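You operate a simulated robot arm through the tools that you are given. There is no shell and no other tool. Be economical: measure what you need, move in short steps, check, and stop when the job is done.

You run a simulated two-armed robot. Do the job below in one go: nothing can be reset, and whatever is moved stays where it is left.

TASK
Set the knob to 40 C, stir, and heat or cool to it.
Fine: at the oil unit, the knob marked in degrees; till the screen above it shows that heat; heater, cooler and stirrer all off at the end.

The check looks at the end state, three seconds after you hand in, the way a careful person would. Anything else that was tipped, shoved, dropped, spilled or broken makes it a failure.

THE ROBOT
Two 6-joint arms with two-finger parallel grippers on one trunk, on a base that drives. Base frame: it is fixed to the floor where the robot stands at the start and does not move with it; the origin is under the middle of the robot, x ahead of it, y to its left, z up. Lengths are in mm, angles in rad, forces in N, time in s.
The left shoulder is at the start at [50, 170, 1260], the right one opposite. Each reaches about 1092 mm from its shoulder. Places, roughly: black knob marked rpm [1100, 300, 1400]; black knob marked tight free [900, 200, 900]; blue button marked prime filter [900, 0, 800]; green button marked drive start [1100, 300, 1300]; green lever marked supply [800, 100, 800]; oil heat screen [1200, 0, 1500]; orange paddle [500, 500, 800]; purple knob marked in degrees [1200, 0, 1400]; rack of glasses [900, 600, 1400]; steel lever with yellow grip [1000, 0, 1200]; switch marked cooler [1200, 0, 1300]; switch marked heater [1200, 100, 1300]; switch marked stirrer [1300, -100, 1300]; white slider [800, 700, 1200]; yellow cap on steel neck [700, 600, 1000]; yellow knob marked paddle catch [700, 400, 800]. Payload 1.57 kg a hand.
The TCP of each hand is the grasp point between the finger pads, 30 mm short of the fingertips. In the tool frame z runs along the fingers and y along their closing line. The gripper opens to 80 mm. The fingers are 17 mm wide and 12 mm thick; the gripper's body (40 by 82 mm) begins 80 mm behind the TCP.
Orientation is told as [roll, pitch, yaw] about the base's x, y, z axes, in that order, counted from this pose: with the fingers straight down and closing along the base's y, the tool's x points along the base's -x, its y along +y and its z along -z.

THE INTERFACE
- The arms move only by the tool arm_command. It takes "left_series", "right_series" or both (then of equal length, played together; a hand with none holds still); each is a list of rows, each an object (a shift or turn left out is 0, a gripper value left out holds the last) with "translation": the shift along the tool's x, y, z in units of 30 mm (1.0 is 30 mm), a list of three; "angular": the turn, a rotation vector about the tool's x, y, z in units of 8 degrees (1.0 is 8 degrees), a list of three; "claw": the opening in per cent of the stroke, from 0 (shut) to 100 (fully open). In form: [{"translation": [dx, dy, dz], "angular": [rx, ry, rz], "claw": claw}, ...]. A call has 1 to 20 rows; each row shifts and turns the commanded pose from where the row before left it, along the tool's axes as they then stand. A call with a number of a shift or a turn outside -1 to 1 is refused whole. A row lasts 0.2 s, in which the tool goes at most 50 mm and 0.15 rad; a call with a longer step from one row to the next is refused whole, and so is a gripper value outside its range. A pose out of reach is approached as far as the arm can. The call stops where the force on the tool passes 50 N (or 10 N more than at its start, if that is more) or the arm is blocked; 0.2 s more then pass. Each finger travels about 45 mm/s and halts on what it meets, pressing with about 34 N; the grip force reading is that of the motor and also rises with nothing between the fingers. The clock runs only during rows and for 0.2 s after the last one: add rows that do not move to give the fingers time. It gives the time, the measured TCP pose, the force on the tool (base axes), the opening and the grip force at its end, in the units of the frame above (readings bear some noise), with the torque about the TCP (base axes, N m) and any sound that the robot's microphone picked up.
- Cameras (640 x 400 px; columns grow to the right, rows downward): "scene" is now at [45.3, 4.5, 1844.7]; the picture's right is [0.04, -1.00, 0.00], its down [-0.60, -0.03, -0.80] and it looks along [0.80, 0.03, -0.61] (base axes); focal length 257 px, centre (320, 200). "left" rides on the left gripper at [72, 7, -122] in its tool frame; the picture's right is [-0.09, 1.00, 0.00], its down [-0.84, -0.08, -0.54] and it looks along [-0.54, -0.05, 0.84] (tool axes); focal length 238 px, centre (320, 200). "right" rides on the right gripper at [72, -7, -122] in its tool frame; the picture's right is [0.09, 1.00, 0.00], its down [-0.84, 0.08, -0.54] and it looks along [-0.54, 0.05, 0.84] (tool axes); focal length 238 px, centre (320, 200). There is no depth. A picture from a camera that has moved, and an enlarged one, comes with that camera's place and axes in the base frame and with its lens.
- camera(camera): a new picture of that camera. It takes no simulated time.
- move_column(by): slides the trunk up (or, below 0, down) by that many mm; the arms and the scene camera ride with it, the base frame stays. It gives what a move gives, with no picture.
- base_move(legs): drives the robot by 1 to 6 legs, each [ahead, left, turn to the left] in mm, mm and rad, along the robot's own axes; the way and the turn of a leg run together, so that a leg with both is an arc; at most 1500 mm and 3.142 rad a leg. The arms and the cameras ride along, it lands a little off, and it stops where it bumps. It gives what a move gives.
- head_to(pan, tilt): turns the head with the scene camera to pan (to the left, within 1.501 rad either way) and tilt (down, from -0.506 to 1.204), counted from straight ahead of the robot. It gives what a move gives.
- close_up(camera, box): a new picture of the part [left, top, right, bottom] of that camera's present view, enlarged. It takes no simulated time.
- finish_job(): hands the job in; it is judged then, once.

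Work in short steps. Places have to be worked out from the pictures, the camera data and where the tool is seen: move nearer, look again, correct. Check each grasp and each placing, and mend what went wrong. You have 120 turns and 100 pictures in all, those below and enlarged ones among them. Open the grippers and draw the arms clear of the work before you hand the job in, unless the task says otherwise; then end with one line.

The tools are called after "Emit:" as name(argument=value, ...) on one line, values as JSON. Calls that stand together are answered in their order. arm_command: Moves the arms, as the interface text tells. Its arguments: {"type":"object","properties":{"left_series":{"type":"array","items":{"type":"object","properties":{"translation":{"type":"array","items":{"type":"number"}},"angular":{"type":"array","items":{"type":"number"}},"claw":{"type":"number"}}}},"right_series":{"type":"array","items":{"type":"object","properties":{"translation":{"type":"array","items":{"type":"number"}},"angular":{"type":"array","items":{"type":"number"}},"claw":{"type":"number"}}}}},"required":[]} The other tools are called the same way: move_column (by) slides the trunk up or down; base_move (legs) drives the base; head_to (pan, tilt) turns the head that bears the scene camera; camera (camera) takes a picture; close_up (camera, box) takes an enlarged picture of a part of a camera's view; finish_job () hands the job in.

At the start:

```text
clock: 0.0
left_tool_pos: [690.9, 325.6, 1149.6]
left_orientation: [0.001, 0.0, -0.001]
left_contact_force: [-0.4, -1.0, -0.2]
left_wrist_torque: [-0.02, 0.03, -0.01]
left_gripper_width: 79.8
left_finger_force: 0.0
right_tool_pos: [693.1, -242.3, 1150.4]
right_orientation: [0.001, 0.0, 0.0]
right_contact_force: [1.1, -1.2, 0.9]
right_wrist_torque: [0.03, -0.02, -0.03]
right_gripper_width: 80.0
right_finger_force: 0.0
trunk travel left (down, up): [-875.0, 95.0]
robot x, y, heading: [-0.4, 4.3, 0.002]
head pan, tilt: [0.042, 0.651]
```

scene: 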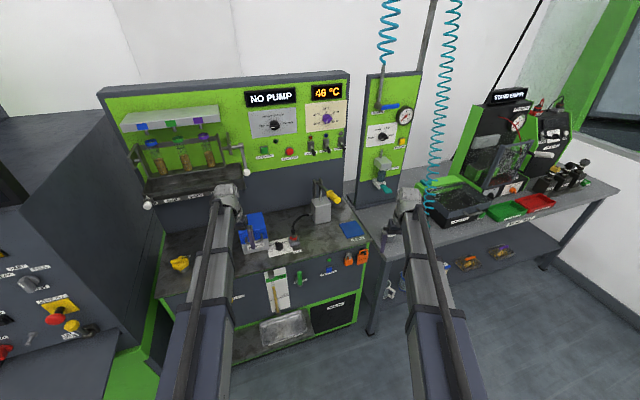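
right: 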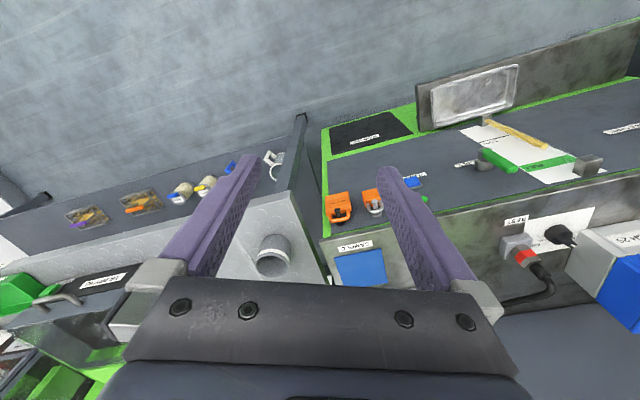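
left: 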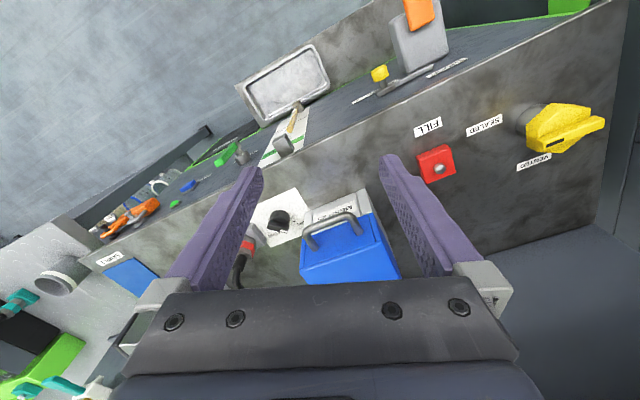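

The screen shows about 46 °C; I look closer at the panel with the purple knob and the three switches.

Emit:
close_up(camera="scene", box=[235, 75, 355, 165])

Emit:
close_up(camera="scene", box=[295, 80, 355, 125])

Emit:
close_up(camera="scene", box=[295, 120, 355, 165])

```text
4.44 times, centred on (295, 120) of scene
camera zoom: at [45.3, 4.5, 1844.7], right [0.04, -1.0, 0.0], down [-0.6, -0.03, -0.8], along [0.8, 0.03, -0.61], focal length 1144 px, centre (431, 556)
```

zoom: 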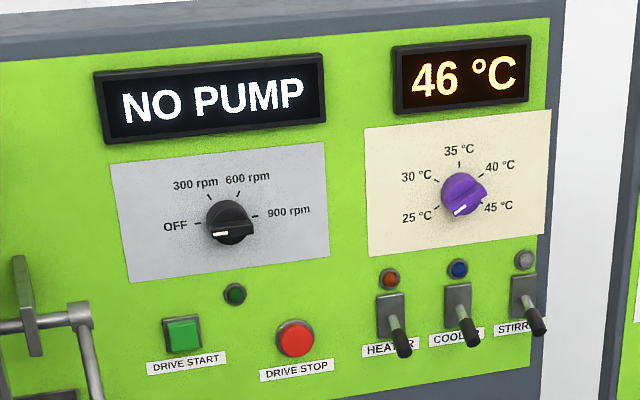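

```text
8.89 times, centred on (325, 102) of scene
camera zoom: at [45.3, 4.5, 1844.7], right [0.04, -1.0, 0.0], down [-0.6, -0.03, -0.8], along [0.8, 0.03, -0.61], focal length 2288 px, centre (276, 1067)
```

zoom: 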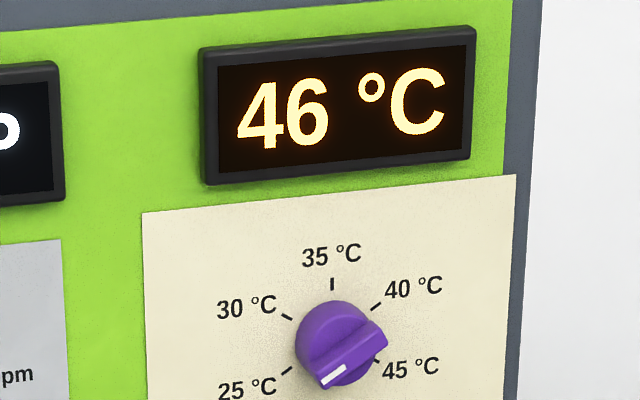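

```text
8.89 times, centred on (325, 142) of scene
camera zoom: at [45.3, 4.5, 1844.7], right [0.04, -1.0, 0.0], down [-0.6, -0.03, -0.8], along [0.8, 0.03, -0.61], focal length 2288 px, centre (276, 711)
```

zoom: 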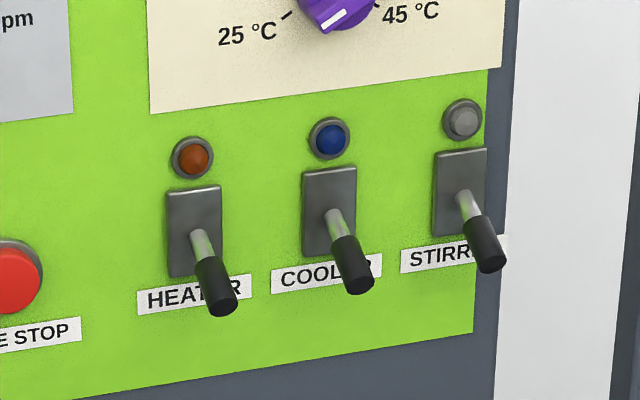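

The knob mark points lower-left (about 25 °C or under), the switches are down with their lamps dark, and the panel seems yawed about 0.35 rad. I draw the left hand back and turn the right hand to point ahead and slightly left.

Emit:
arm_command(left_series=[{"translation": [1, 0, 0]}, {"translation": [1, 0, 0]}, {"translation": [1, 0, 0]}, {"translation": [1, 0, 0]}, {"translation": [1, 0, 0]}, {"translation": [1, 0, 0]}, {"translation": [1, 0, 0]}, {"translation": [1, 0, 0]}, {"translation": [1, 0, 0]}, {"translation": [0, 0, 0]}, {"translation": [0, 0, 0]}, {"translation": [0, 0, 0]}, {"translation": [0, 0, 0]}, {"translation": [0, 0, 0]}, {"translation": [0, 0, 0]}, {"translation": [0, 0, 0]}], right_series=[{"angular": [0, -0.9375, 0]}, {"angular": [0, -0.9375, 0]}, {"angular": [0, -0.9375, 0]}, {"angular": [0, -0.9375, 0]}, {"angular": [0, -0.9375, 0]}, {"angular": [0, -0.9375, 0]}, {"angular": [0, -0.9375, 0]}, {"angular": [0, -0.9375, 0]}, {"angular": [0, -0.9375, 0]}, {"angular": [0, -0.9375, 0]}, {"angular": [0, -0.9375, 0]}, {"angular": [0, -0.9375, 0]}, {"angular": [-0.9, 0, 0]}, {"angular": [-0.8, 0, 0]}, {"angular": [-0.8, 0, 0]}, {"angular": [0, 0, 0]}])

```text
clock: 3.4
left_tool_pos: [426.0, 326.6, 1149.0]
left_orientation: [-0.003, 0.003, -0.002]
left_contact_force: [0.9, -0.6, 0.1]
left_wrist_torque: [0.0, -0.01, -0.01]
left_gripper_width: 79.9
left_finger_force: 0.0
left hand out of reach, approached as far as the arm can: row 9
right_tool_pos: [694.0, -240.6, 1369.2]
right_orientation: [-0.433, -1.57, 0.785]
right_contact_force: [0.1, -1.0, -0.1]
right_wrist_torque: [0.0, 0.03, 0.0]
right_gripper_width: 80.0
right_finger_force: 0.0
right hand out of reach, approached as far as the arm can: row 2, 3, 4, 5, 6, 7, 8, 9, 10, 11, 12, 13
trunk travel left (down, up): [-875.0, 95.0]
robot x, y, heading: [1.4, -0.8, 0.0]
head pan, tilt: [0.042, 0.651]
```

The right hand now points ahead at z 1369. I look from both cameras.

Emit:
camera(camera="right")

Emit:
camera(camera="scene")

```text
93 pictures are left
camera right: at [580.5, -288.2, 1297.1], right [-0.34, 0.94, -0.09], down [-0.54, -0.11, 0.84], along [0.77, 0.34, 0.54], focal length 238 px, centre (320, 200)
```

right: 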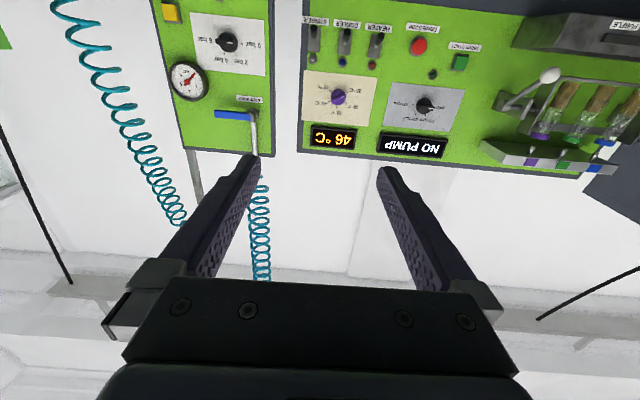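

```text
92 pictures are left
camera scene: at [45.0, 5.0, 1844.7], right [0.04, -1.0, 0.0], down [-0.6, -0.03, -0.8], along [0.8, 0.03, -0.61], focal length 257 px, centre (320, 200)
```

scene: 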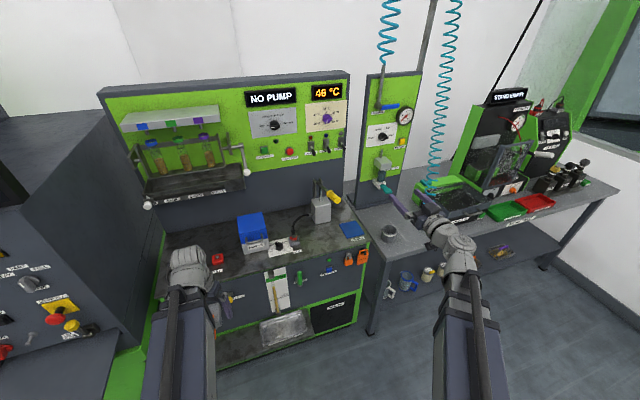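

Triangulation: knob front at about (1234, 19, 1414), heater lamp (1216, 96, 1325), stirrer lamp (1276, -52, 1325), so the panel is yawed about 0.385 rad. I must drive nearer, so I look down to see what room the base has.

Emit:
head_to(pan=0.1, tilt=1.15)

Emit:
camera(camera="scene")

Emit:
camera(camera="left")

```text
clock: 4.3
left_tool_pos: [425.9, 326.6, 1150.2]
left_orientation: [-0.001, 0.004, 0.0]
left_contact_force: [-1.0, -1.0, 0.1]
left_wrist_torque: [-0.01, -0.01, 0.02]
left_gripper_width: 80.0
left_finger_force: 0.0
right_tool_pos: [692.7, -240.1, 1369.4]
right_orientation: [-0.037, -1.57, 0.387]
right_contact_force: [-0.3, 0.1, 0.4]
right_wrist_torque: [0.01, 0.02, -0.02]
right_gripper_width: 80.0
right_finger_force: 0.0
trunk travel left (down, up): [-875.0, 95.0]
robot x, y, heading: [4.9, -2.8, -0.003]
head pan, tilt: [0.099, 1.15]
```

```text
91 pictures are left
camera scene: at [17.8, 6.8, 1807.4], right [0.1, -1.0, 0.0], down [-0.91, -0.09, -0.41], along [0.41, 0.04, -0.91], focal length 257 px, centre (320, 200)
```

scene: 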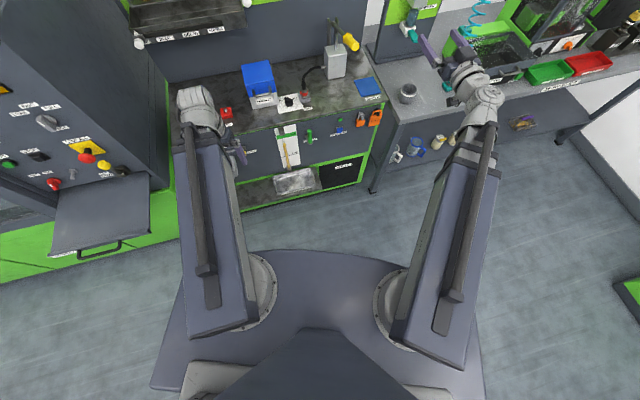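

```text
90 pictures are left
camera left: at [353.4, 332.2, 1271.6], right [0.09, 1.0, 0.0], down [0.84, -0.08, 0.54], along [0.54, -0.05, -0.84], focal length 238 px, centre (320, 200)
```

left: 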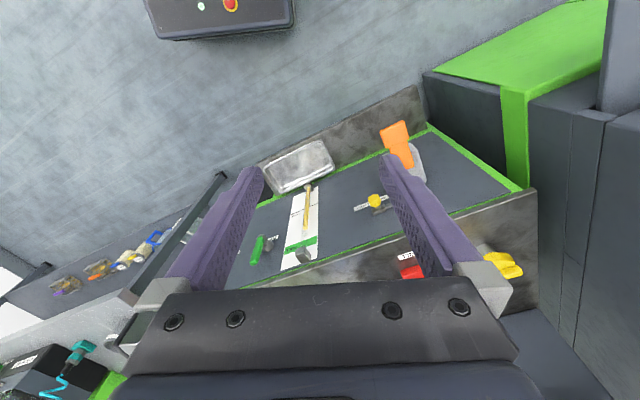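

The oil unit's front runs flush to the floor about 400 mm ahead of the base, so driving 300 mm ahead is safe. I drive and set the head to the panel.

Emit:
base_move(legs=[[300, 0, 0]])

Emit:
head_to(pan=0.05, tilt=0.6)

Emit:
camera(camera="scene")

Emit:
camera(camera="right")

```text
clock: 6.4
left_tool_pos: [725.2, 324.0, 1149.5]
left_orientation: [-0.003, 0.003, -0.005]
left_contact_force: [0.1, 0.6, -0.2]
left_wrist_torque: [-0.02, -0.01, -0.01]
left_gripper_width: 79.9
left_finger_force: 0.1
right_tool_pos: [991.2, -243.9, 1368.2]
right_orientation: [0.147, -1.568, 0.201]
right_contact_force: [0.2, 0.2, 0.3]
right_wrist_torque: [0.02, -0.02, -0.05]
right_gripper_width: 79.8
right_finger_force: 0.1
trunk travel left (down, up): [-875.0, 95.0]
robot x, y, heading: [293.3, -0.2, -0.009]
head pan, tilt: [0.099, 1.15]
```

```text
clock: 7.3
left_tool_pos: [723.8, 325.1, 1149.0]
left_orientation: [-0.001, 0.005, -0.004]
left_contact_force: [-0.3, -0.7, 0.5]
left_wrist_torque: [0.0, 0.01, 0.0]
left_gripper_width: 80.1
left_finger_force: 0.1
right_tool_pos: [989.9, -243.8, 1369.0]
right_orientation: [-0.007, -1.568, 0.353]
right_contact_force: [0.0, 0.2, -0.1]
right_wrist_torque: [-0.01, 0.01, 0.01]
right_gripper_width: 79.8
right_finger_force: 0.1
trunk travel left (down, up): [-875.0, 95.0]
robot x, y, heading: [295.5, 2.4, -0.005]
head pan, tilt: [0.051, 0.6]
```

```text
89 pictures are left
camera scene: at [343.8, 4.7, 1849.0], right [0.05, -1.0, 0.0], down [-0.57, -0.03, -0.82], along [0.82, 0.04, -0.57], focal length 257 px, centre (320, 200)
```

scene: 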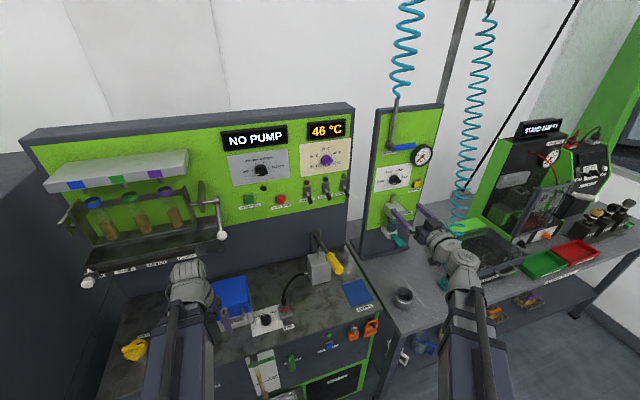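

```text
88 pictures are left
camera right: at [876.7, -290.6, 1296.8], right [-0.34, 0.94, -0.09], down [-0.54, -0.11, 0.84], along [0.77, 0.33, 0.54], focal length 238 px, centre (320, 200)
```

right: 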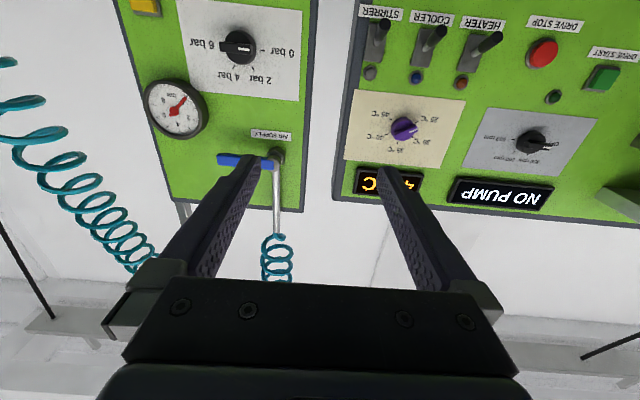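

I enlarge both views for precise triangulation.

Emit:
close_up(camera="scene", box=[290, 110, 360, 210])

Emit:
close_up(camera="right", box=[340, 0, 530, 180])

```text
4.00 times, centred on (325, 160) of scene
camera zoom: at [343.8, 4.7, 1849.0], right [0.05, -1.0, 0.0], down [-0.57, -0.03, -0.82], along [0.82, 0.04, -0.57], focal length 1030 px, centre (300, 360)
```

zoom: 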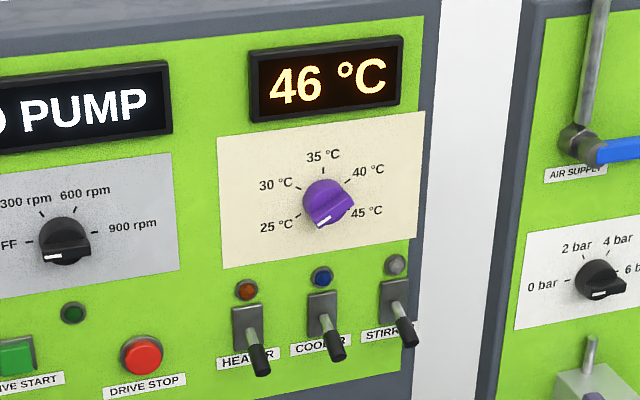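

```text
2.22 times, centred on (435, 90) of right
camera zoom: at [876.7, -290.6, 1296.8], right [-0.34, 0.94, -0.09], down [-0.54, -0.11, 0.84], along [0.77, 0.33, 0.54], focal length 530 px, centre (64, 444)
```

zoom: 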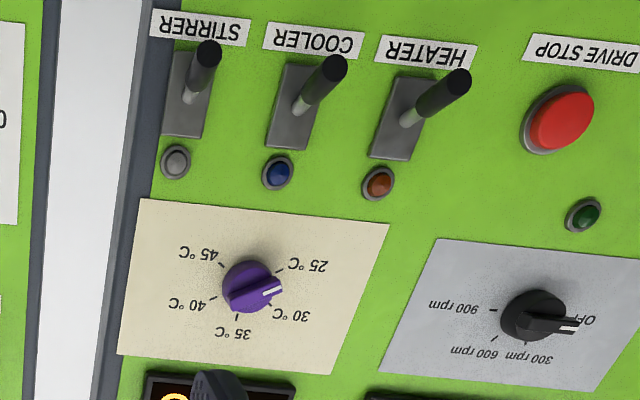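

Refined: knob grip at (1235, 20, 1413), panel yaw 0.389, tick spacing 60° with the pointer near 25 °C, so 40 °C is half a turn clockwise. I bring the right hand to 90 mm before the knob, square to the panel.

Emit:
arm_command(right_series=[{"angular": [-0.31, 0, 0]}, {"translation": [-0.18, 0.63, 0.98]}, {"translation": [-0.18, 0.63, 0.98]}, {"translation": [-0.18, 0.63, 0.98]}, {"translation": [-0.18, 0.63, 0.98]}, {"translation": [-0.18, 0.63, 0.98]}, {"translation": [-0.18, 0.63, 0.98]}, {"translation": [-0.18, 0.63, 0.98]}, {"translation": [-0.18, 0.63, 0.98]}, {}])

Emit:
camera(camera="right")

```text
clock: 9.5
left_tool_pos: [723.7, 323.8, 1148.8]
left_orientation: [-0.001, 0.002, -0.003]
left_contact_force: [1.0, -0.7, -0.1]
left_wrist_torque: [0.04, 0.01, -0.01]
left_gripper_width: 80.2
left_finger_force: 0.0
right_tool_pos: [1148.4, -14.0, 1370.4]
right_orientation: [3.058, -1.569, -2.666]
right_contact_force: [0.1, 0.8, 0.8]
right_wrist_torque: [-0.03, 0.0, -0.02]
right_gripper_width: 80.0
right_finger_force: 0.1
right hand out of reach, approached as far as the arm can: row 2, 3, 4, 5, 6, 7, 8, 9
trunk travel left (down, up): [-875.0, 95.0]
robot x, y, heading: [296.5, -0.9, -0.001]
head pan, tilt: [0.051, 0.6]
```

```text
85 pictures are left
camera right: at [1038.3, -65.9, 1297.3], right [-0.38, 0.92, -0.09], down [-0.53, -0.13, 0.84], along [0.76, 0.36, 0.54], focal length 238 px, centre (320, 200)
```

right: 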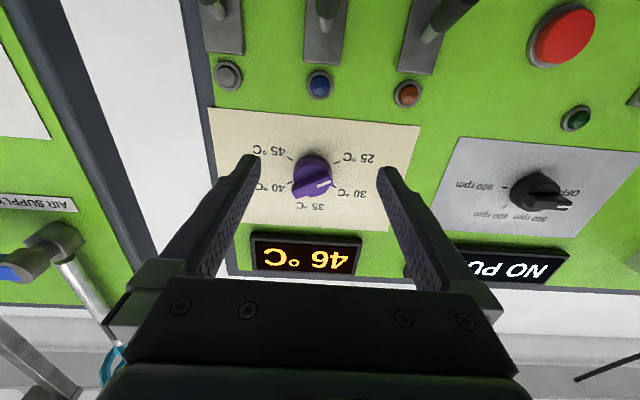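

The arm won't go above z 1370 in this attitude, so I raise the trunk 60 mm and then roll the hand back (counter-clockwise) before gripping.

Emit:
move_column(by=60)

Emit:
arm_command(right_series=[{"angular": [0, 0, -1]}, {"angular": [0, 0, -1]}, {"angular": [0, 0, -1]}, {"angular": [0, 0, -1]}, {"angular": [0, 0, -1]}, {"angular": [0, 0, -1]}, {"angular": [0, 0, -1]}, {"angular": [0, 0, -1]}, {"angular": [0, 0, -1]}, {"angular": [0, 0, -1]}, {"angular": [0, 0, -1]}, {"angular": [0, 0, -1]}, {"angular": [0, 0, -1]}, {"angular": [0, 0, -1]}, {"angular": [0, 0, -1]}, {}])

Emit:
camera(camera="right")

```text
clock: 10.5
left_tool_pos: [724.7, 324.9, 1210.0]
left_orientation: [-0.003, 0.003, -0.004]
left_contact_force: [-0.7, 0.4, -0.1]
left_wrist_torque: [-0.03, -0.03, -0.05]
left_gripper_width: 80.1
left_finger_force: 0.0
right_tool_pos: [1148.6, -13.9, 1429.8]
right_orientation: [-3.106, -1.569, -2.787]
right_contact_force: [-0.3, 0.1, -0.5]
right_wrist_torque: [-0.02, -0.01, 0.03]
right_gripper_width: 79.9
right_finger_force: 0.0
trunk travel left (down, up): [-935.0, 35.0]
robot x, y, heading: [295.9, 2.4, -0.004]
head pan, tilt: [0.051, 0.6]
```

```text
clock: 13.9
left_tool_pos: [722.6, 324.6, 1209.8]
left_orientation: [-0.002, 0.004, -0.003]
left_contact_force: [-1.0, 0.0, 0.2]
left_wrist_torque: [0.03, 0.07, -0.03]
left_gripper_width: 80.0
left_finger_force: 0.1
right_tool_pos: [1139.1, 40.6, 1412.3]
right_orientation: [-1.473, 0.509, 1.957]
right_contact_force: [0.4, 0.1, 0.1]
right_wrist_torque: [0.01, -0.01, -0.02]
right_gripper_width: 80.0
right_finger_force: 0.1
right hand out of reach, approached as far as the arm can: row 11, 12, 13, 14, 15
trunk travel left (down, up): [-935.0, 35.0]
robot x, y, heading: [295.6, 2.5, -0.006]
head pan, tilt: [0.051, 0.6]
```

```text
84 pictures are left
camera right: at [1047.6, -55.6, 1461.4], right [0.12, -0.56, -0.82], down [-0.78, 0.46, -0.43], along [0.62, 0.69, -0.38], focal length 238 px, centre (320, 200)
```

right: 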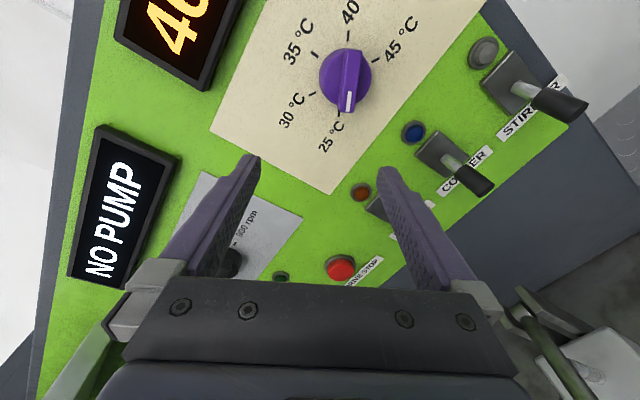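

The roll nearly reached −120°: the bar is seen square to the closing line with its mark at 25 °C. The hand drifted ~55 mm left and 5° off, so I correct that and see whether the arm allows it.

Emit:
arm_command(right_series=[{"translation": [0.8, 0.45, 0], "angular": [0.36, 0, 0]}, {"translation": [0.8, 0.45, 0], "angular": [0.36, 0, 0]}, {}, {}])

Emit:
camera(camera="right")

```text
clock: 14.9
left_tool_pos: [723.9, 324.8, 1210.2]
left_orientation: [-0.003, 0.004, -0.004]
left_contact_force: [-0.2, 0.2, 0.4]
left_wrist_torque: [0.0, 0.02, 0.0]
left_gripper_width: 80.0
left_finger_force: 0.3
right_tool_pos: [1145.4, 36.7, 1413.7]
right_orientation: [-1.484, 0.501, 1.942]
right_contact_force: [0.6, 0.1, 0.2]
right_wrist_torque: [-0.02, -0.01, -0.02]
right_gripper_width: 80.2
right_finger_force: 0.0
right hand out of reach, approached as far as the arm can: row 1, 2
trunk travel left (down, up): [-935.0, 35.0]
robot x, y, heading: [299.3, 0.9, -0.005]
head pan, tilt: [0.051, 0.6]
```

```text
83 pictures are left
camera right: at [1052.2, -58.5, 1461.7], right [0.12, -0.55, -0.83], down [-0.77, 0.47, -0.43], along [0.63, 0.69, -0.37], focal length 238 px, centre (320, 200)
```

right: 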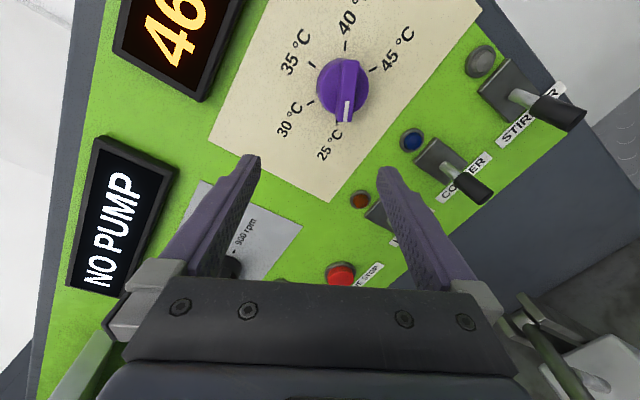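

The arm is at a wrist limit here. I unroll 16° and retry the sideways correction.

Emit:
arm_command(right_series=[{"angular": [0, 0, 1]}, {"angular": [0, 0, 1]}, {"translation": [0.6, 0.6, 0], "angular": [0.3, 0, 0]}, {"translation": [0.6, 0.6, 0], "angular": [0.3, 0, 0]}, {}])

Emit:
camera(camera="right")

```text
clock: 16.1
left_tool_pos: [724.4, 324.3, 1210.6]
left_orientation: [0.0, 0.004, -0.004]
left_contact_force: [-0.3, 0.3, -0.7]
left_wrist_torque: [-0.03, -0.01, 0.0]
left_gripper_width: 80.1
left_finger_force: 0.0
right_tool_pos: [1155.7, 12.7, 1419.9]
right_orientation: [-1.519, 0.215, 1.904]
right_contact_force: [0.2, -0.1, -0.9]
right_wrist_torque: [-0.02, 0.03, -0.02]
right_gripper_width: 79.8
right_finger_force: 0.0
right hand out of reach, approached as far as the arm can: row 3, 4
trunk travel left (down, up): [-935.0, 35.0]
robot x, y, heading: [297.1, -2.7, -0.007]
head pan, tilt: [0.051, 0.6]
```

```text
82 pictures are left
camera right: at [1062.5, -91.7, 1445.9], right [0.05, -0.3, -0.95], down [-0.78, 0.59, -0.23], along [0.63, 0.75, -0.2], focal length 238 px, centre (320, 200)
```

right: 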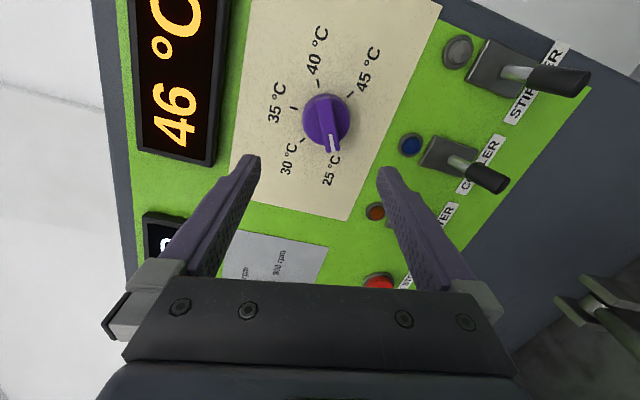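

The limit binds as the hand goes right, so the base should stand further right. I back the hand off 60 mm and shift the base 130 mm right.

Emit:
arm_command(right_series=[{"translation": [0, 0, -1]}, {"translation": [0, 0, -1]}, {"translation": [0, 0, -1]}])

Emit:
base_move(legs=[[0, -130, 0]])

Emit:
camera(camera="right")

```text
clock: 16.9
left_tool_pos: [723.4, 325.2, 1209.5]
left_orientation: [-0.002, 0.001, -0.004]
left_contact_force: [-0.3, 0.7, -0.2]
left_wrist_torque: [-0.02, 0.01, -0.03]
left_gripper_width: 80.2
left_finger_force: 0.1
right_tool_pos: [1068.2, -12.9, 1417.4]
right_orientation: [-1.518, 0.215, 1.903]
right_contact_force: [0.3, -0.4, 0.8]
right_wrist_torque: [0.03, 0.02, -0.01]
right_gripper_width: 79.7
right_finger_force: 0.0
right hand out of reach, approached as far as the arm can: row 2
trunk travel left (down, up): [-935.0, 35.0]
robot x, y, heading: [297.1, 0.4, -0.003]
head pan, tilt: [0.051, 0.6]
```

```text
clock: 18.2
left_tool_pos: [724.3, 194.1, 1208.9]
left_orientation: [0.0, 0.003, -0.002]
left_contact_force: [0.5, 0.2, 1.0]
left_wrist_torque: [0.05, 0.01, 0.0]
left_gripper_width: 79.9
left_finger_force: 0.2
right_tool_pos: [1069.1, -142.3, 1418.6]
right_orientation: [-1.517, 0.212, 1.905]
right_contact_force: [0.2, 0.0, 0.1]
right_wrist_torque: [0.01, -0.02, 0.05]
right_gripper_width: 80.0
right_finger_force: 0.0
trunk travel left (down, up): [-935.0, 35.0]
robot x, y, heading: [295.0, -129.0, -0.003]
head pan, tilt: [0.051, 0.6]
```

```text
81 pictures are left
camera right: at [976.4, -245.4, 1445.2], right [0.05, -0.3, -0.95], down [-0.78, 0.59, -0.22], along [0.62, 0.75, -0.21], focal length 238 px, centre (320, 200)
```

right: 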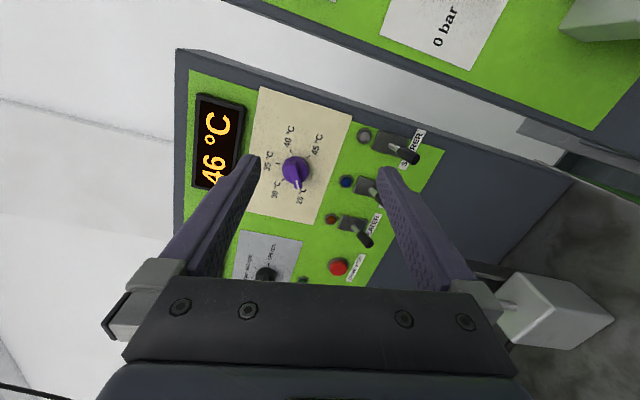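

Now I fix the pointing, finish the roll to −120°, and approach to 90 mm before the knob.

Emit:
arm_command(right_series=[{"angular": [0.42, -0.44, 0]}, {"angular": [0, 0, -0.75]}, {"angular": [0, 0, -0.75]}, {"angular": [0, 0, -0.7]}, {"translation": [-0.52, -0.26, 0.83]}, {"translation": [-0.52, -0.26, 0.83]}, {"translation": [-0.52, -0.26, 0.83]}, {"translation": [-0.52, -0.26, 0.83]}, {"translation": [-0.52, -0.26, 0.83]}, {}, {}])

Emit:
camera(camera="right")

```text
clock: 20.6
left_tool_pos: [723.6, 195.1, 1210.3]
left_orientation: [-0.002, 0.004, -0.001]
left_contact_force: [0.7, -0.6, 0.9]
left_wrist_torque: [0.01, 0.01, -0.01]
left_gripper_width: 79.7
left_finger_force: 0.1
right_tool_pos: [1155.9, 3.0, 1416.9]
right_orientation: [-1.505, 0.521, 1.923]
right_contact_force: [0.9, 0.0, 0.3]
right_wrist_torque: [0.02, 0.0, 0.0]
right_gripper_width: 80.0
right_finger_force: 0.0
right hand out of reach, approached as far as the arm can: row 1, 2, 3, 4, 5, 8
trunk travel left (down, up): [-935.0, 35.0]
robot x, y, heading: [296.3, -126.6, 0.006]
head pan, tilt: [0.051, 0.6]
```

```text
80 pictures are left
camera right: at [1061.0, -90.8, 1464.9], right [0.14, -0.56, -0.82], down [-0.76, 0.47, -0.45], along [0.64, 0.68, -0.36], focal length 238 px, centre (320, 200)
```

right: 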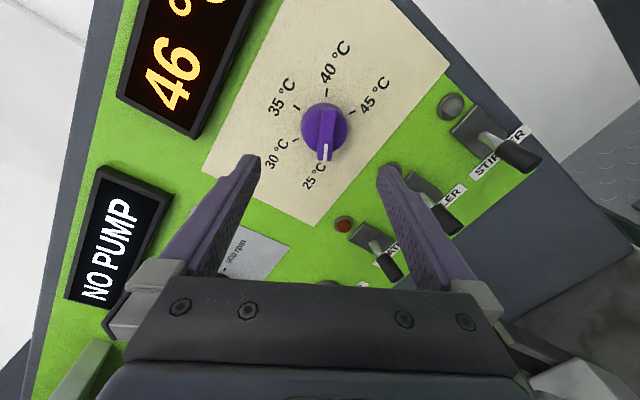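

Close: bar square to the jaws, but still 14 mm too far left and tilted ~4°. The trunk has 35 mm left, which should ease the wrist limit, so I use it and correct.

Emit:
move_column(by=32)

Emit:
arm_command(right_series=[{"translation": [-0.05, 0.58, 0], "claw": 60}, {"translation": [-0.05, 0.58, 0]}, {"angular": [0.3, -0.1, 0]}, {"angular": [0.3, -0.1, 0]}, {}, {}])

Emit:
camera(camera="right")

```text
clock: 21.4
left_tool_pos: [724.0, 195.8, 1241.7]
left_orientation: [-0.003, 0.004, -0.002]
left_contact_force: [-0.8, 0.2, 0.1]
left_wrist_torque: [-0.01, 0.0, -0.03]
left_gripper_width: 79.9
left_finger_force: 0.0
right_tool_pos: [1155.9, 1.4, 1449.8]
right_orientation: [-1.506, 0.52, 1.925]
right_contact_force: [1.0, -0.5, 0.2]
right_wrist_torque: [0.0, -0.02, -0.02]
right_gripper_width: 80.0
right_finger_force: 0.0
trunk travel left (down, up): [-967.0, 3.0]
robot x, y, heading: [297.6, -126.7, -0.005]
head pan, tilt: [0.051, 0.6]
```

```text
clock: 22.8
left_tool_pos: [722.7, 195.8, 1242.8]
left_orientation: [-0.002, 0.003, -0.002]
left_contact_force: [0.7, 0.0, 0.5]
left_wrist_torque: [0.01, 0.01, 0.03]
left_gripper_width: 79.9
left_finger_force: 0.0
right_tool_pos: [1155.0, -1.3, 1450.6]
right_orientation: [-1.517, 0.52, 1.95]
right_contact_force: [-0.8, -0.2, 0.4]
right_wrist_torque: [-0.01, 0.02, -0.02]
right_gripper_width: 48.1
right_finger_force: 0.0
right hand out of reach, approached as far as the arm can: row 1, 2, 4
trunk travel left (down, up): [-967.0, 3.0]
robot x, y, heading: [299.0, -133.8, -0.001]
head pan, tilt: [0.051, 0.6]
```

```text
79 pictures are left
camera right: at [1063.1, -97.4, 1497.6], right [0.16, -0.55, -0.82], down [-0.77, 0.45, -0.46], along [0.62, 0.7, -0.35], focal length 238 px, centre (320, 200)
```

right: 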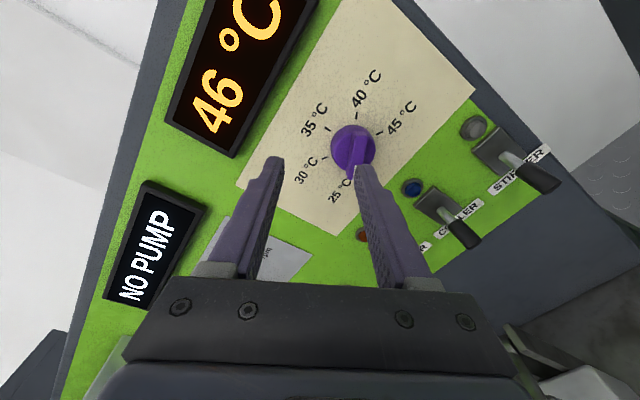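

The hand won't go down relative to the trunk in this roll, so I position with the trunk and base: trunk down 34, base 8 mm right.

Emit:
move_column(by=-34)

Emit:
base_move(legs=[[3, -8, 0]])

Emit:
camera(camera="right")

Emit:
camera(camera="scene")

```text
clock: 23.6
left_tool_pos: [723.0, 195.5, 1208.3]
left_orientation: [-0.002, 0.002, -0.001]
left_contact_force: [0.0, -1.0, -0.3]
left_wrist_torque: [-0.04, 0.01, -0.01]
left_gripper_width: 80.1
left_finger_force: 0.0
right_tool_pos: [1155.3, -0.6, 1417.1]
right_orientation: [-1.515, 0.519, 1.951]
right_contact_force: [-0.3, -0.4, -0.3]
right_wrist_torque: [-0.01, 0.0, 0.01]
right_gripper_width: 48.0
right_finger_force: 0.2
trunk travel left (down, up): [-933.0, 37.0]
robot x, y, heading: [297.0, -130.7, 0.001]
head pan, tilt: [0.051, 0.6]
```

```text
clock: 24.3
left_tool_pos: [725.6, 189.0, 1207.0]
left_orientation: [-0.003, 0.003, -0.002]
left_contact_force: [0.2, 0.2, 0.0]
left_wrist_torque: [-0.02, 0.0, 0.04]
left_gripper_width: 80.1
left_finger_force: 0.1
right_tool_pos: [1157.7, -8.0, 1416.1]
right_orientation: [-1.516, 0.52, 1.953]
right_contact_force: [0.0, 0.6, -1.1]
right_wrist_torque: [0.0, -0.01, -0.01]
right_gripper_width: 47.9
right_finger_force: 0.1
trunk travel left (down, up): [-933.0, 37.0]
robot x, y, heading: [297.8, -137.1, 0.002]
head pan, tilt: [0.051, 0.6]
```

```text
78 pictures are left
camera right: at [1065.8, -104.4, 1463.6], right [0.16, -0.55, -0.82], down [-0.77, 0.45, -0.46], along [0.62, 0.7, -0.35], focal length 238 px, centre (320, 200)
```

right: 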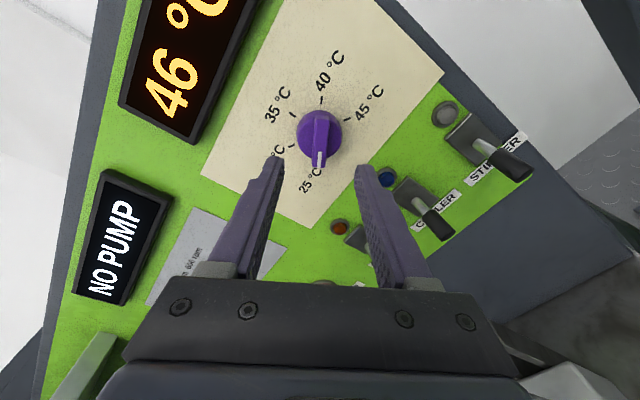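

```text
77 pictures are left
camera scene: at [346.0, -132.0, 1907.1], right [0.05, -1.0, 0.0], down [-0.56, -0.03, -0.83], along [0.82, 0.04, -0.56], focal length 257 px, centre (320, 200)
```

scene: 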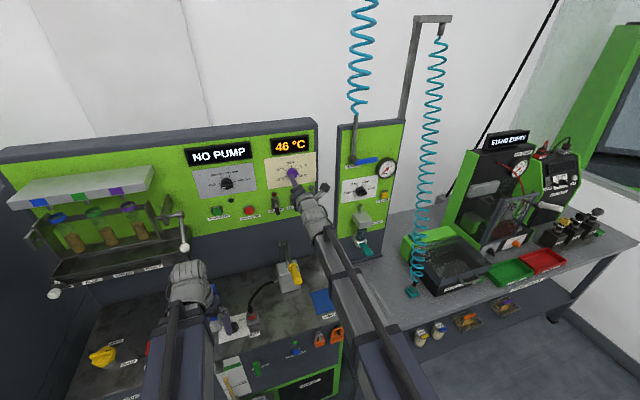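

The projected grasp line meets the middle of the bar. I advance 60 mm along the fingers.

Emit:
arm_command(right_series=[{"translation": [0, 0, 0.7]}, {"translation": [0, 0, 0.7]}, {"translation": [0, 0, 0.6]}, {}, {}])

Emit:
camera(camera="right")

```text
clock: 25.5
left_tool_pos: [726.0, 188.8, 1206.1]
left_orientation: [-0.002, 0.003, -0.001]
left_contact_force: [-1.0, -0.2, -0.7]
left_wrist_torque: [-0.02, -0.02, -0.03]
left_gripper_width: 80.0
left_finger_force: 0.0
right_tool_pos: [1215.4, 13.4, 1416.8]
right_orientation: [-1.514, 0.519, 1.952]
right_contact_force: [-0.2, -0.2, 0.1]
right_wrist_torque: [0.0, 0.01, 0.0]
right_gripper_width: 48.2
right_finger_force: 0.0
trunk travel left (down, up): [-933.0, 37.0]
robot x, y, heading: [300.4, -140.1, 0.0]
head pan, tilt: [0.051, 0.6]
```

```text
76 pictures are left
camera right: at [1123.0, -82.5, 1463.3], right [0.16, -0.55, -0.82], down [-0.77, 0.45, -0.46], along [0.62, 0.7, -0.35], focal length 238 px, centre (320, 200)
```

right: 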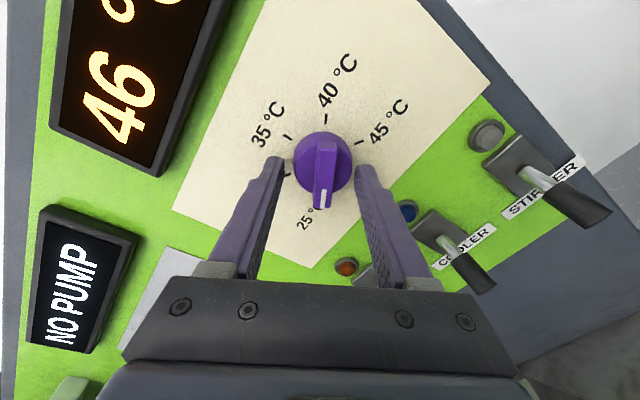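

The bar sits between the fingers. I close on it.

Emit:
arm_command(right_series=[{"claw": 10}, {"claw": 10}, {"claw": 10}, {"claw": 10}])

Emit:
camera(camera="right")

```text
clock: 26.5
left_tool_pos: [726.3, 189.1, 1206.3]
left_orientation: [-0.002, 0.004, -0.001]
left_contact_force: [0.5, -0.4, -0.1]
left_wrist_torque: [0.0, 0.01, 0.0]
left_gripper_width: 80.2
left_finger_force: 0.0
right_tool_pos: [1215.0, 13.1, 1415.0]
right_orientation: [-1.506, 0.518, 1.952]
right_contact_force: [-7.2, -3.3, -17.4]
right_wrist_torque: [-0.08, 0.49, -0.19]
right_gripper_width: 39.7
right_finger_force: 45.4
trunk travel left (down, up): [-933.0, 37.0]
robot x, y, heading: [297.9, -137.2, -0.003]
head pan, tilt: [0.051, 0.6]
```

```text
75 pictures are left
camera right: at [1123.5, -83.0, 1462.4], right [0.16, -0.55, -0.82], down [-0.77, 0.45, -0.45], along [0.62, 0.7, -0.36], focal length 238 px, centre (320, 200)
```

right: 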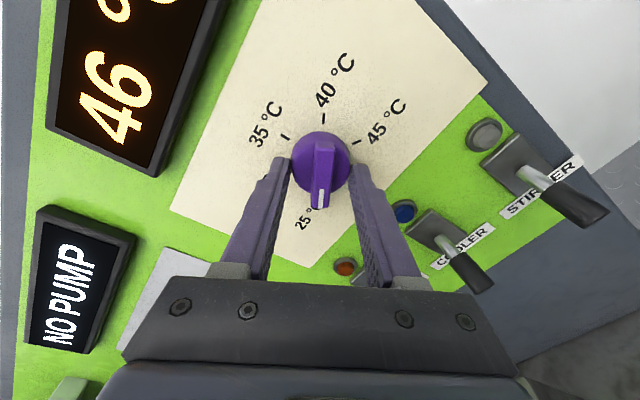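

The fingers hold the knob's disc (39.7 mm). I try turning 24° clockwise and watch the mark.

Emit:
arm_command(right_series=[{"angular": [0, 0, 1]}, {"angular": [0, 0, 1]}, {"angular": [0, 0, 1]}, {}])

Emit:
camera(camera="right")

```text
clock: 27.5
left_tool_pos: [726.1, 188.6, 1206.9]
left_orientation: [-0.001, 0.004, -0.001]
left_contact_force: [-0.1, -0.5, 0.3]
left_wrist_torque: [0.0, -0.03, 0.01]
left_gripper_width: 80.3
left_finger_force: 0.1
right_tool_pos: [1216.0, 13.2, 1415.7]
right_orientation: [-1.522, 0.098, 1.926]
right_contact_force: [-4.4, 0.9, -10.5]
right_wrist_torque: [-0.04, 0.32, 0.14]
right_gripper_width: 39.8
right_finger_force: 45.0
trunk travel left (down, up): [-933.0, 37.0]
robot x, y, heading: [302.1, -143.1, -0.006]
head pan, tilt: [0.051, 0.6]
```

```text
74 pictures are left
camera right: at [1126.1, -94.5, 1435.4], right [0.02, -0.2, -0.98], down [-0.8, 0.59, -0.13], along [0.6, 0.79, -0.15], focal length 238 px, centre (320, 200)
```

right: 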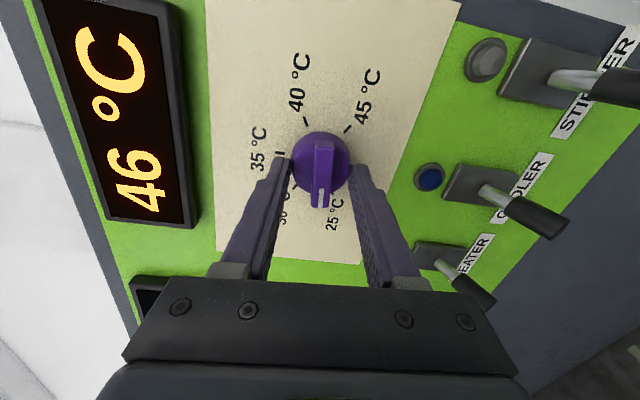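

The knob turns with the hand. I continue clockwise by 120°.

Emit:
arm_command(right_series=[{"angular": [0, 0, 1]}, {"angular": [0, 0, 1]}, {"angular": [0, 0, 1]}, {"angular": [0, 0, 1]}, {"angular": [0, 0, 1]}, {"angular": [0, 0, 1]}, {"angular": [0, 0, 1]}, {"angular": [0, 0, 1]}, {"angular": [0, 0, 1]}, {"angular": [0, 0, 1]}, {}])

Emit:
camera(camera="right")

```text
clock: 29.9
left_tool_pos: [725.9, 186.8, 1209.0]
left_orientation: [-0.001, 0.003, -0.001]
left_contact_force: [0.4, 0.4, 0.6]
left_wrist_torque: [-0.01, 0.03, 0.04]
left_gripper_width: 80.1
left_finger_force: 0.1
right_tool_pos: [1214.7, 10.7, 1417.8]
right_orientation: [-1.411, -1.294, 1.77]
right_contact_force: [18.9, 1.0, 28.6]
right_wrist_torque: [0.11, -0.42, -0.25]
right_gripper_width: 39.6
right_finger_force: 44.6
trunk travel left (down, up): [-933.0, 37.0]
robot x, y, heading: [298.3, -137.0, -0.001]
head pan, tilt: [0.051, 0.6]
```

```text
73 pictures are left
camera right: at [1106.8, -55.7, 1355.5], right [-0.34, 0.87, -0.36], down [-0.58, 0.11, 0.81], along [0.74, 0.48, 0.47], focal length 238 px, centre (320, 200)
```

right: 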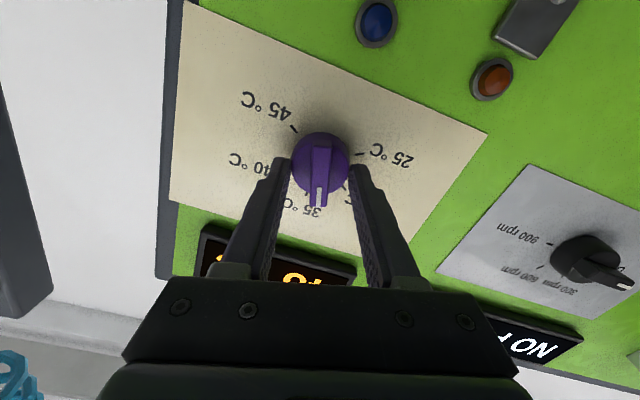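

Mark is now ~16° short of 35. There is a 28 N upward strain, so I relieve it a bit while turning 40° more.

Emit:
arm_command(right_series=[{"translation": [-0.08, 0, 0.03]}, {"angular": [0, 0, 1]}, {"angular": [0, 0, 1]}, {"angular": [0, 0, 1]}, {"angular": [0, 0, 1]}, {"angular": [0, 0, 1]}, {}])

Emit:
camera(camera="right")

```text
clock: 31.5
left_tool_pos: [725.4, 184.9, 1207.9]
left_orientation: [-0.001, 0.001, -0.002]
left_contact_force: [-0.1, -0.4, -0.6]
left_wrist_torque: [-0.01, 0.01, -0.01]
left_gripper_width: 80.3
left_finger_force: 0.0
right_tool_pos: [1214.7, 9.9, 1419.0]
right_orientation: [1.459, -1.144, -1.118]
right_contact_force: [9.4, -12.3, 15.2]
right_wrist_torque: [0.29, -0.76, -0.59]
right_gripper_width: 39.3
right_finger_force: 45.0
trunk travel left (down, up): [-933.0, 37.0]
robot x, y, heading: [298.6, -139.5, -0.002]
head pan, tilt: [0.051, 0.6]
```

```text
72 pictures are left
camera right: at [1089.4, -10.7, 1354.5], right [-0.31, 0.89, 0.33], down [-0.38, -0.43, 0.82], along [0.87, 0.13, 0.47], focal length 238 px, centre (320, 200)
```

right: 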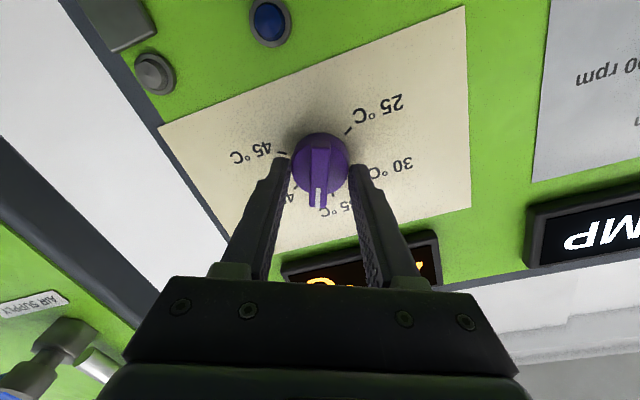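

Roll is about +24°, and 60° sets the mark on 40. I turn 36° more.

Emit:
arm_command(right_series=[{"angular": [0, 0, 0.9]}, {"angular": [0, 0, 0.9]}, {"angular": [0, 0, 0.9]}, {"angular": [0, 0, 0.9]}, {"angular": [0, 0, 0.9]}, {}])

Emit:
camera(camera="right")

Emit:
close_up(camera="scene", box=[255, 130, 335, 220])

```text
clock: 32.9
left_tool_pos: [724.6, 185.3, 1208.3]
left_orientation: [0.003, 0.003, -0.001]
left_contact_force: [-0.3, -1.5, -0.4]
left_wrist_torque: [0.01, 0.01, -0.02]
left_gripper_width: 80.1
left_finger_force: 0.0
right_tool_pos: [1213.9, 9.3, 1417.4]
right_orientation: [1.514, -0.517, -1.192]
right_contact_force: [3.5, -17.9, 6.7]
right_wrist_torque: [0.07, -0.28, -0.68]
right_gripper_width: 39.4
right_finger_force: 44.5
trunk travel left (down, up): [-933.0, 37.0]
robot x, y, heading: [300.3, -139.0, 0.002]
head pan, tilt: [0.051, 0.6]
```

```text
71 pictures are left
camera right: at [1078.0, 22.8, 1381.0], right [-0.16, 0.55, 0.82], down [-0.25, -0.82, 0.51], along [0.96, -0.12, 0.27], focal length 238 px, centre (320, 200)
```

right: 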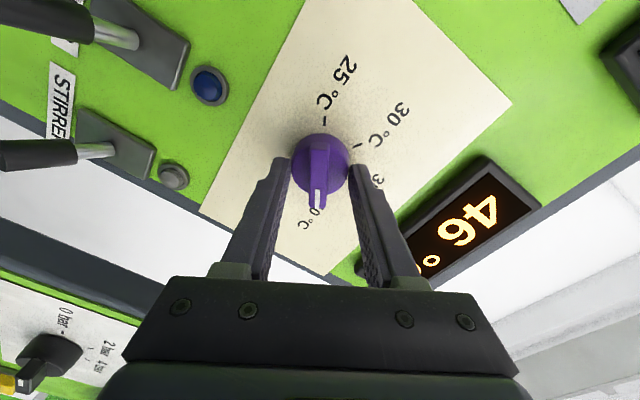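

```text
4.44 times, centred on (295, 175) of scene
camera zoom: at [345.5, -137.0, 1907.0], right [0.05, -1.0, 0.0], down [-0.56, -0.03, -0.83], along [0.82, 0.04, -0.56], focal length 1144 px, centre (431, 311)
```

zoom: 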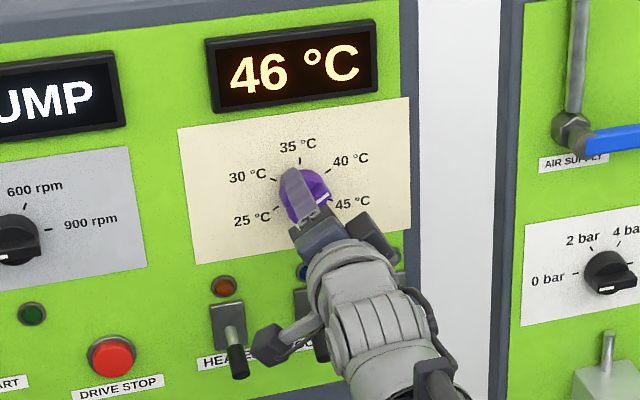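

Roll is 60° and the mark points to "40". I open and back away to check.

Emit:
arm_command(right_series=[{"claw": 75}, {"claw": 75}, {"claw": 75}, {"translation": [0, 0, -0.8]}, {"translation": [0, 0, -0.9]}, {"translation": [0, 0, -0.9]}, {}])

Emit:
camera(camera="right")

Emit:
close_up(camera="scene", box=[255, 130, 335, 220])

```text
clock: 34.5
left_tool_pos: [726.9, 188.5, 1206.3]
left_orientation: [-0.002, 0.004, 0.0]
left_contact_force: [0.4, -0.5, -0.5]
left_wrist_torque: [-0.03, 0.01, -0.03]
left_gripper_width: 79.8
left_finger_force: 0.1
right_tool_pos: [1141.1, -13.1, 1417.4]
right_orientation: [1.517, -0.52, -1.192]
right_contact_force: [0.0, 0.1, -0.5]
right_wrist_torque: [0.01, 0.03, 0.02]
right_gripper_width: 59.9
right_finger_force: 0.1
trunk travel left (down, up): [-933.0, 37.0]
robot x, y, heading: [299.1, -137.8, -0.002]
head pan, tilt: [0.051, 0.6]
```

```text
69 pictures are left
camera right: at [1005.2, -0.8, 1380.6], right [-0.16, 0.55, 0.82], down [-0.25, -0.82, 0.51], along [0.95, -0.12, 0.27], focal length 238 px, centre (320, 200)
```

right: 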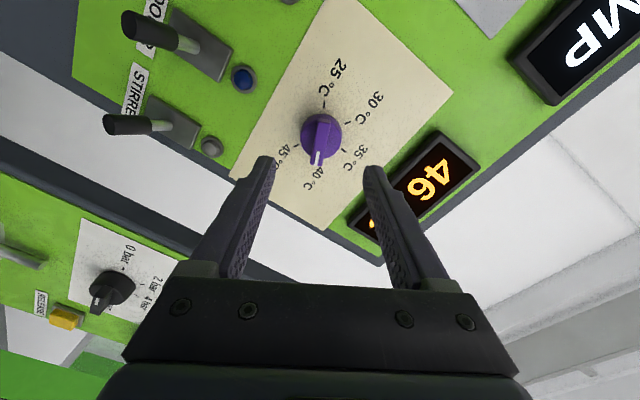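

```text
4.44 times, centred on (295, 175) of scene
camera zoom: at [346.8, -132.3, 1907.1], right [0.05, -1.0, 0.0], down [-0.56, -0.03, -0.82], along [0.82, 0.04, -0.57], focal length 1144 px, centre (431, 311)
```

zoom: 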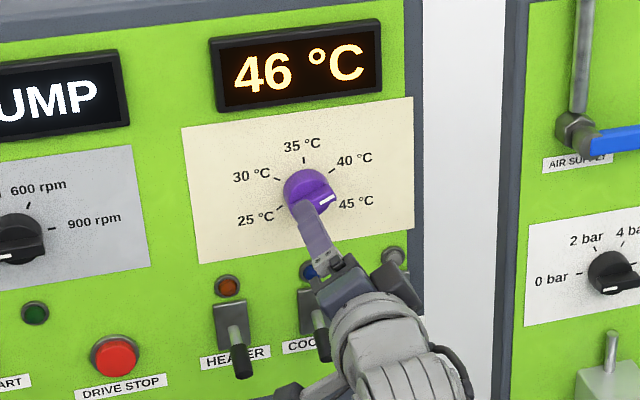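

I enlarge the knob to judge the mark's exact angle.

Emit:
close_up(camera="right", box=[270, 90, 370, 200])

```text
3.64 times, centred on (320, 145) of right
camera zoom: at [1005.2, -0.8, 1380.6], right [-0.16, 0.55, 0.82], down [-0.25, -0.82, 0.51], along [0.95, -0.12, 0.27], focal length 867 px, centre (320, 400)
```

zoom: 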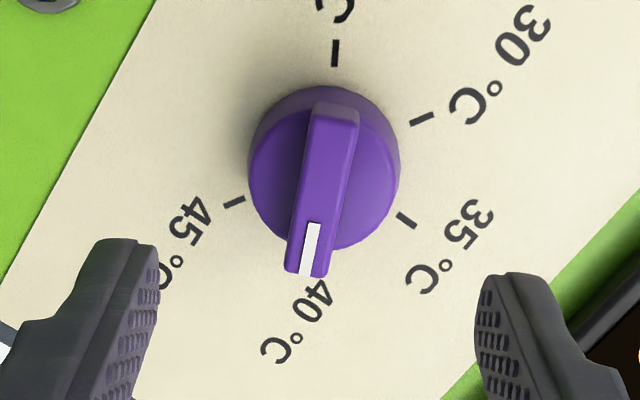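

The bar overshoots 40 by about 5°. I re-grip at the same place and turn back 5.5°.

Emit:
arm_command(right_series=[{"translation": [-0.07, 0, 0.9]}, {"translation": [0, 0, 0.9]}, {"translation": [0, 0, 0.75]}, {"claw": 10}, {"claw": 10}, {"claw": 10}, {"claw": 10}, {"angular": [0, 0, -0.35]}, {"angular": [0, 0, -0.35]}, {}, {"claw": 75}, {"claw": 75}, {"claw": 75}, {"translation": [0, 0, -0.8]}, {"translation": [0, 0, -0.9]}, {"translation": [0, 0, -0.9]}, {}])

Emit:
close_up(camera="right", box=[270, 90, 370, 200])

```text
clock: 38.1
left_tool_pos: [726.9, 188.9, 1207.0]
left_orientation: [-0.001, 0.004, -0.001]
left_contact_force: [0.5, 0.7, 0.8]
left_wrist_torque: [-0.02, 0.0, -0.02]
left_gripper_width: 79.9
left_finger_force: 0.1
right_tool_pos: [1141.7, -15.2, 1418.1]
right_orientation: [1.512, -0.619, -1.185]
right_contact_force: [-0.7, -0.6, 0.7]
right_wrist_torque: [0.03, 0.0, 0.01]
right_gripper_width: 60.0
right_finger_force: 0.1
right hand out of reach, approached as far as the arm can: row 16
trunk travel left (down, up): [-933.0, 37.0]
robot x, y, heading: [300.0, -139.8, -0.001]
head pan, tilt: [0.051, 0.6]
```

```text
3.64 times, centred on (320, 145) of right
camera zoom: at [1006.2, -6.9, 1375.0], right [-0.19, 0.62, 0.76], down [-0.26, -0.78, 0.57], along [0.95, -0.09, 0.31], focal length 867 px, centre (320, 400)
```

zoom: 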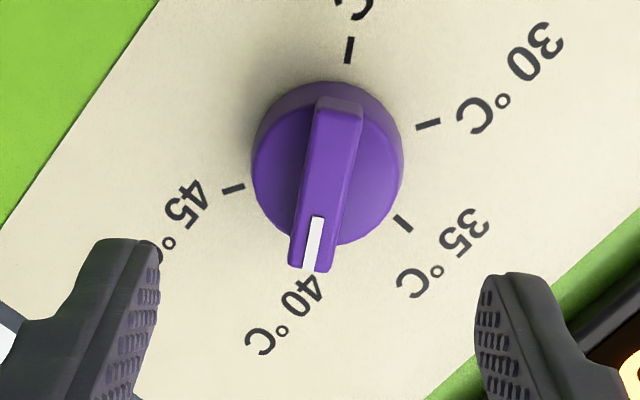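

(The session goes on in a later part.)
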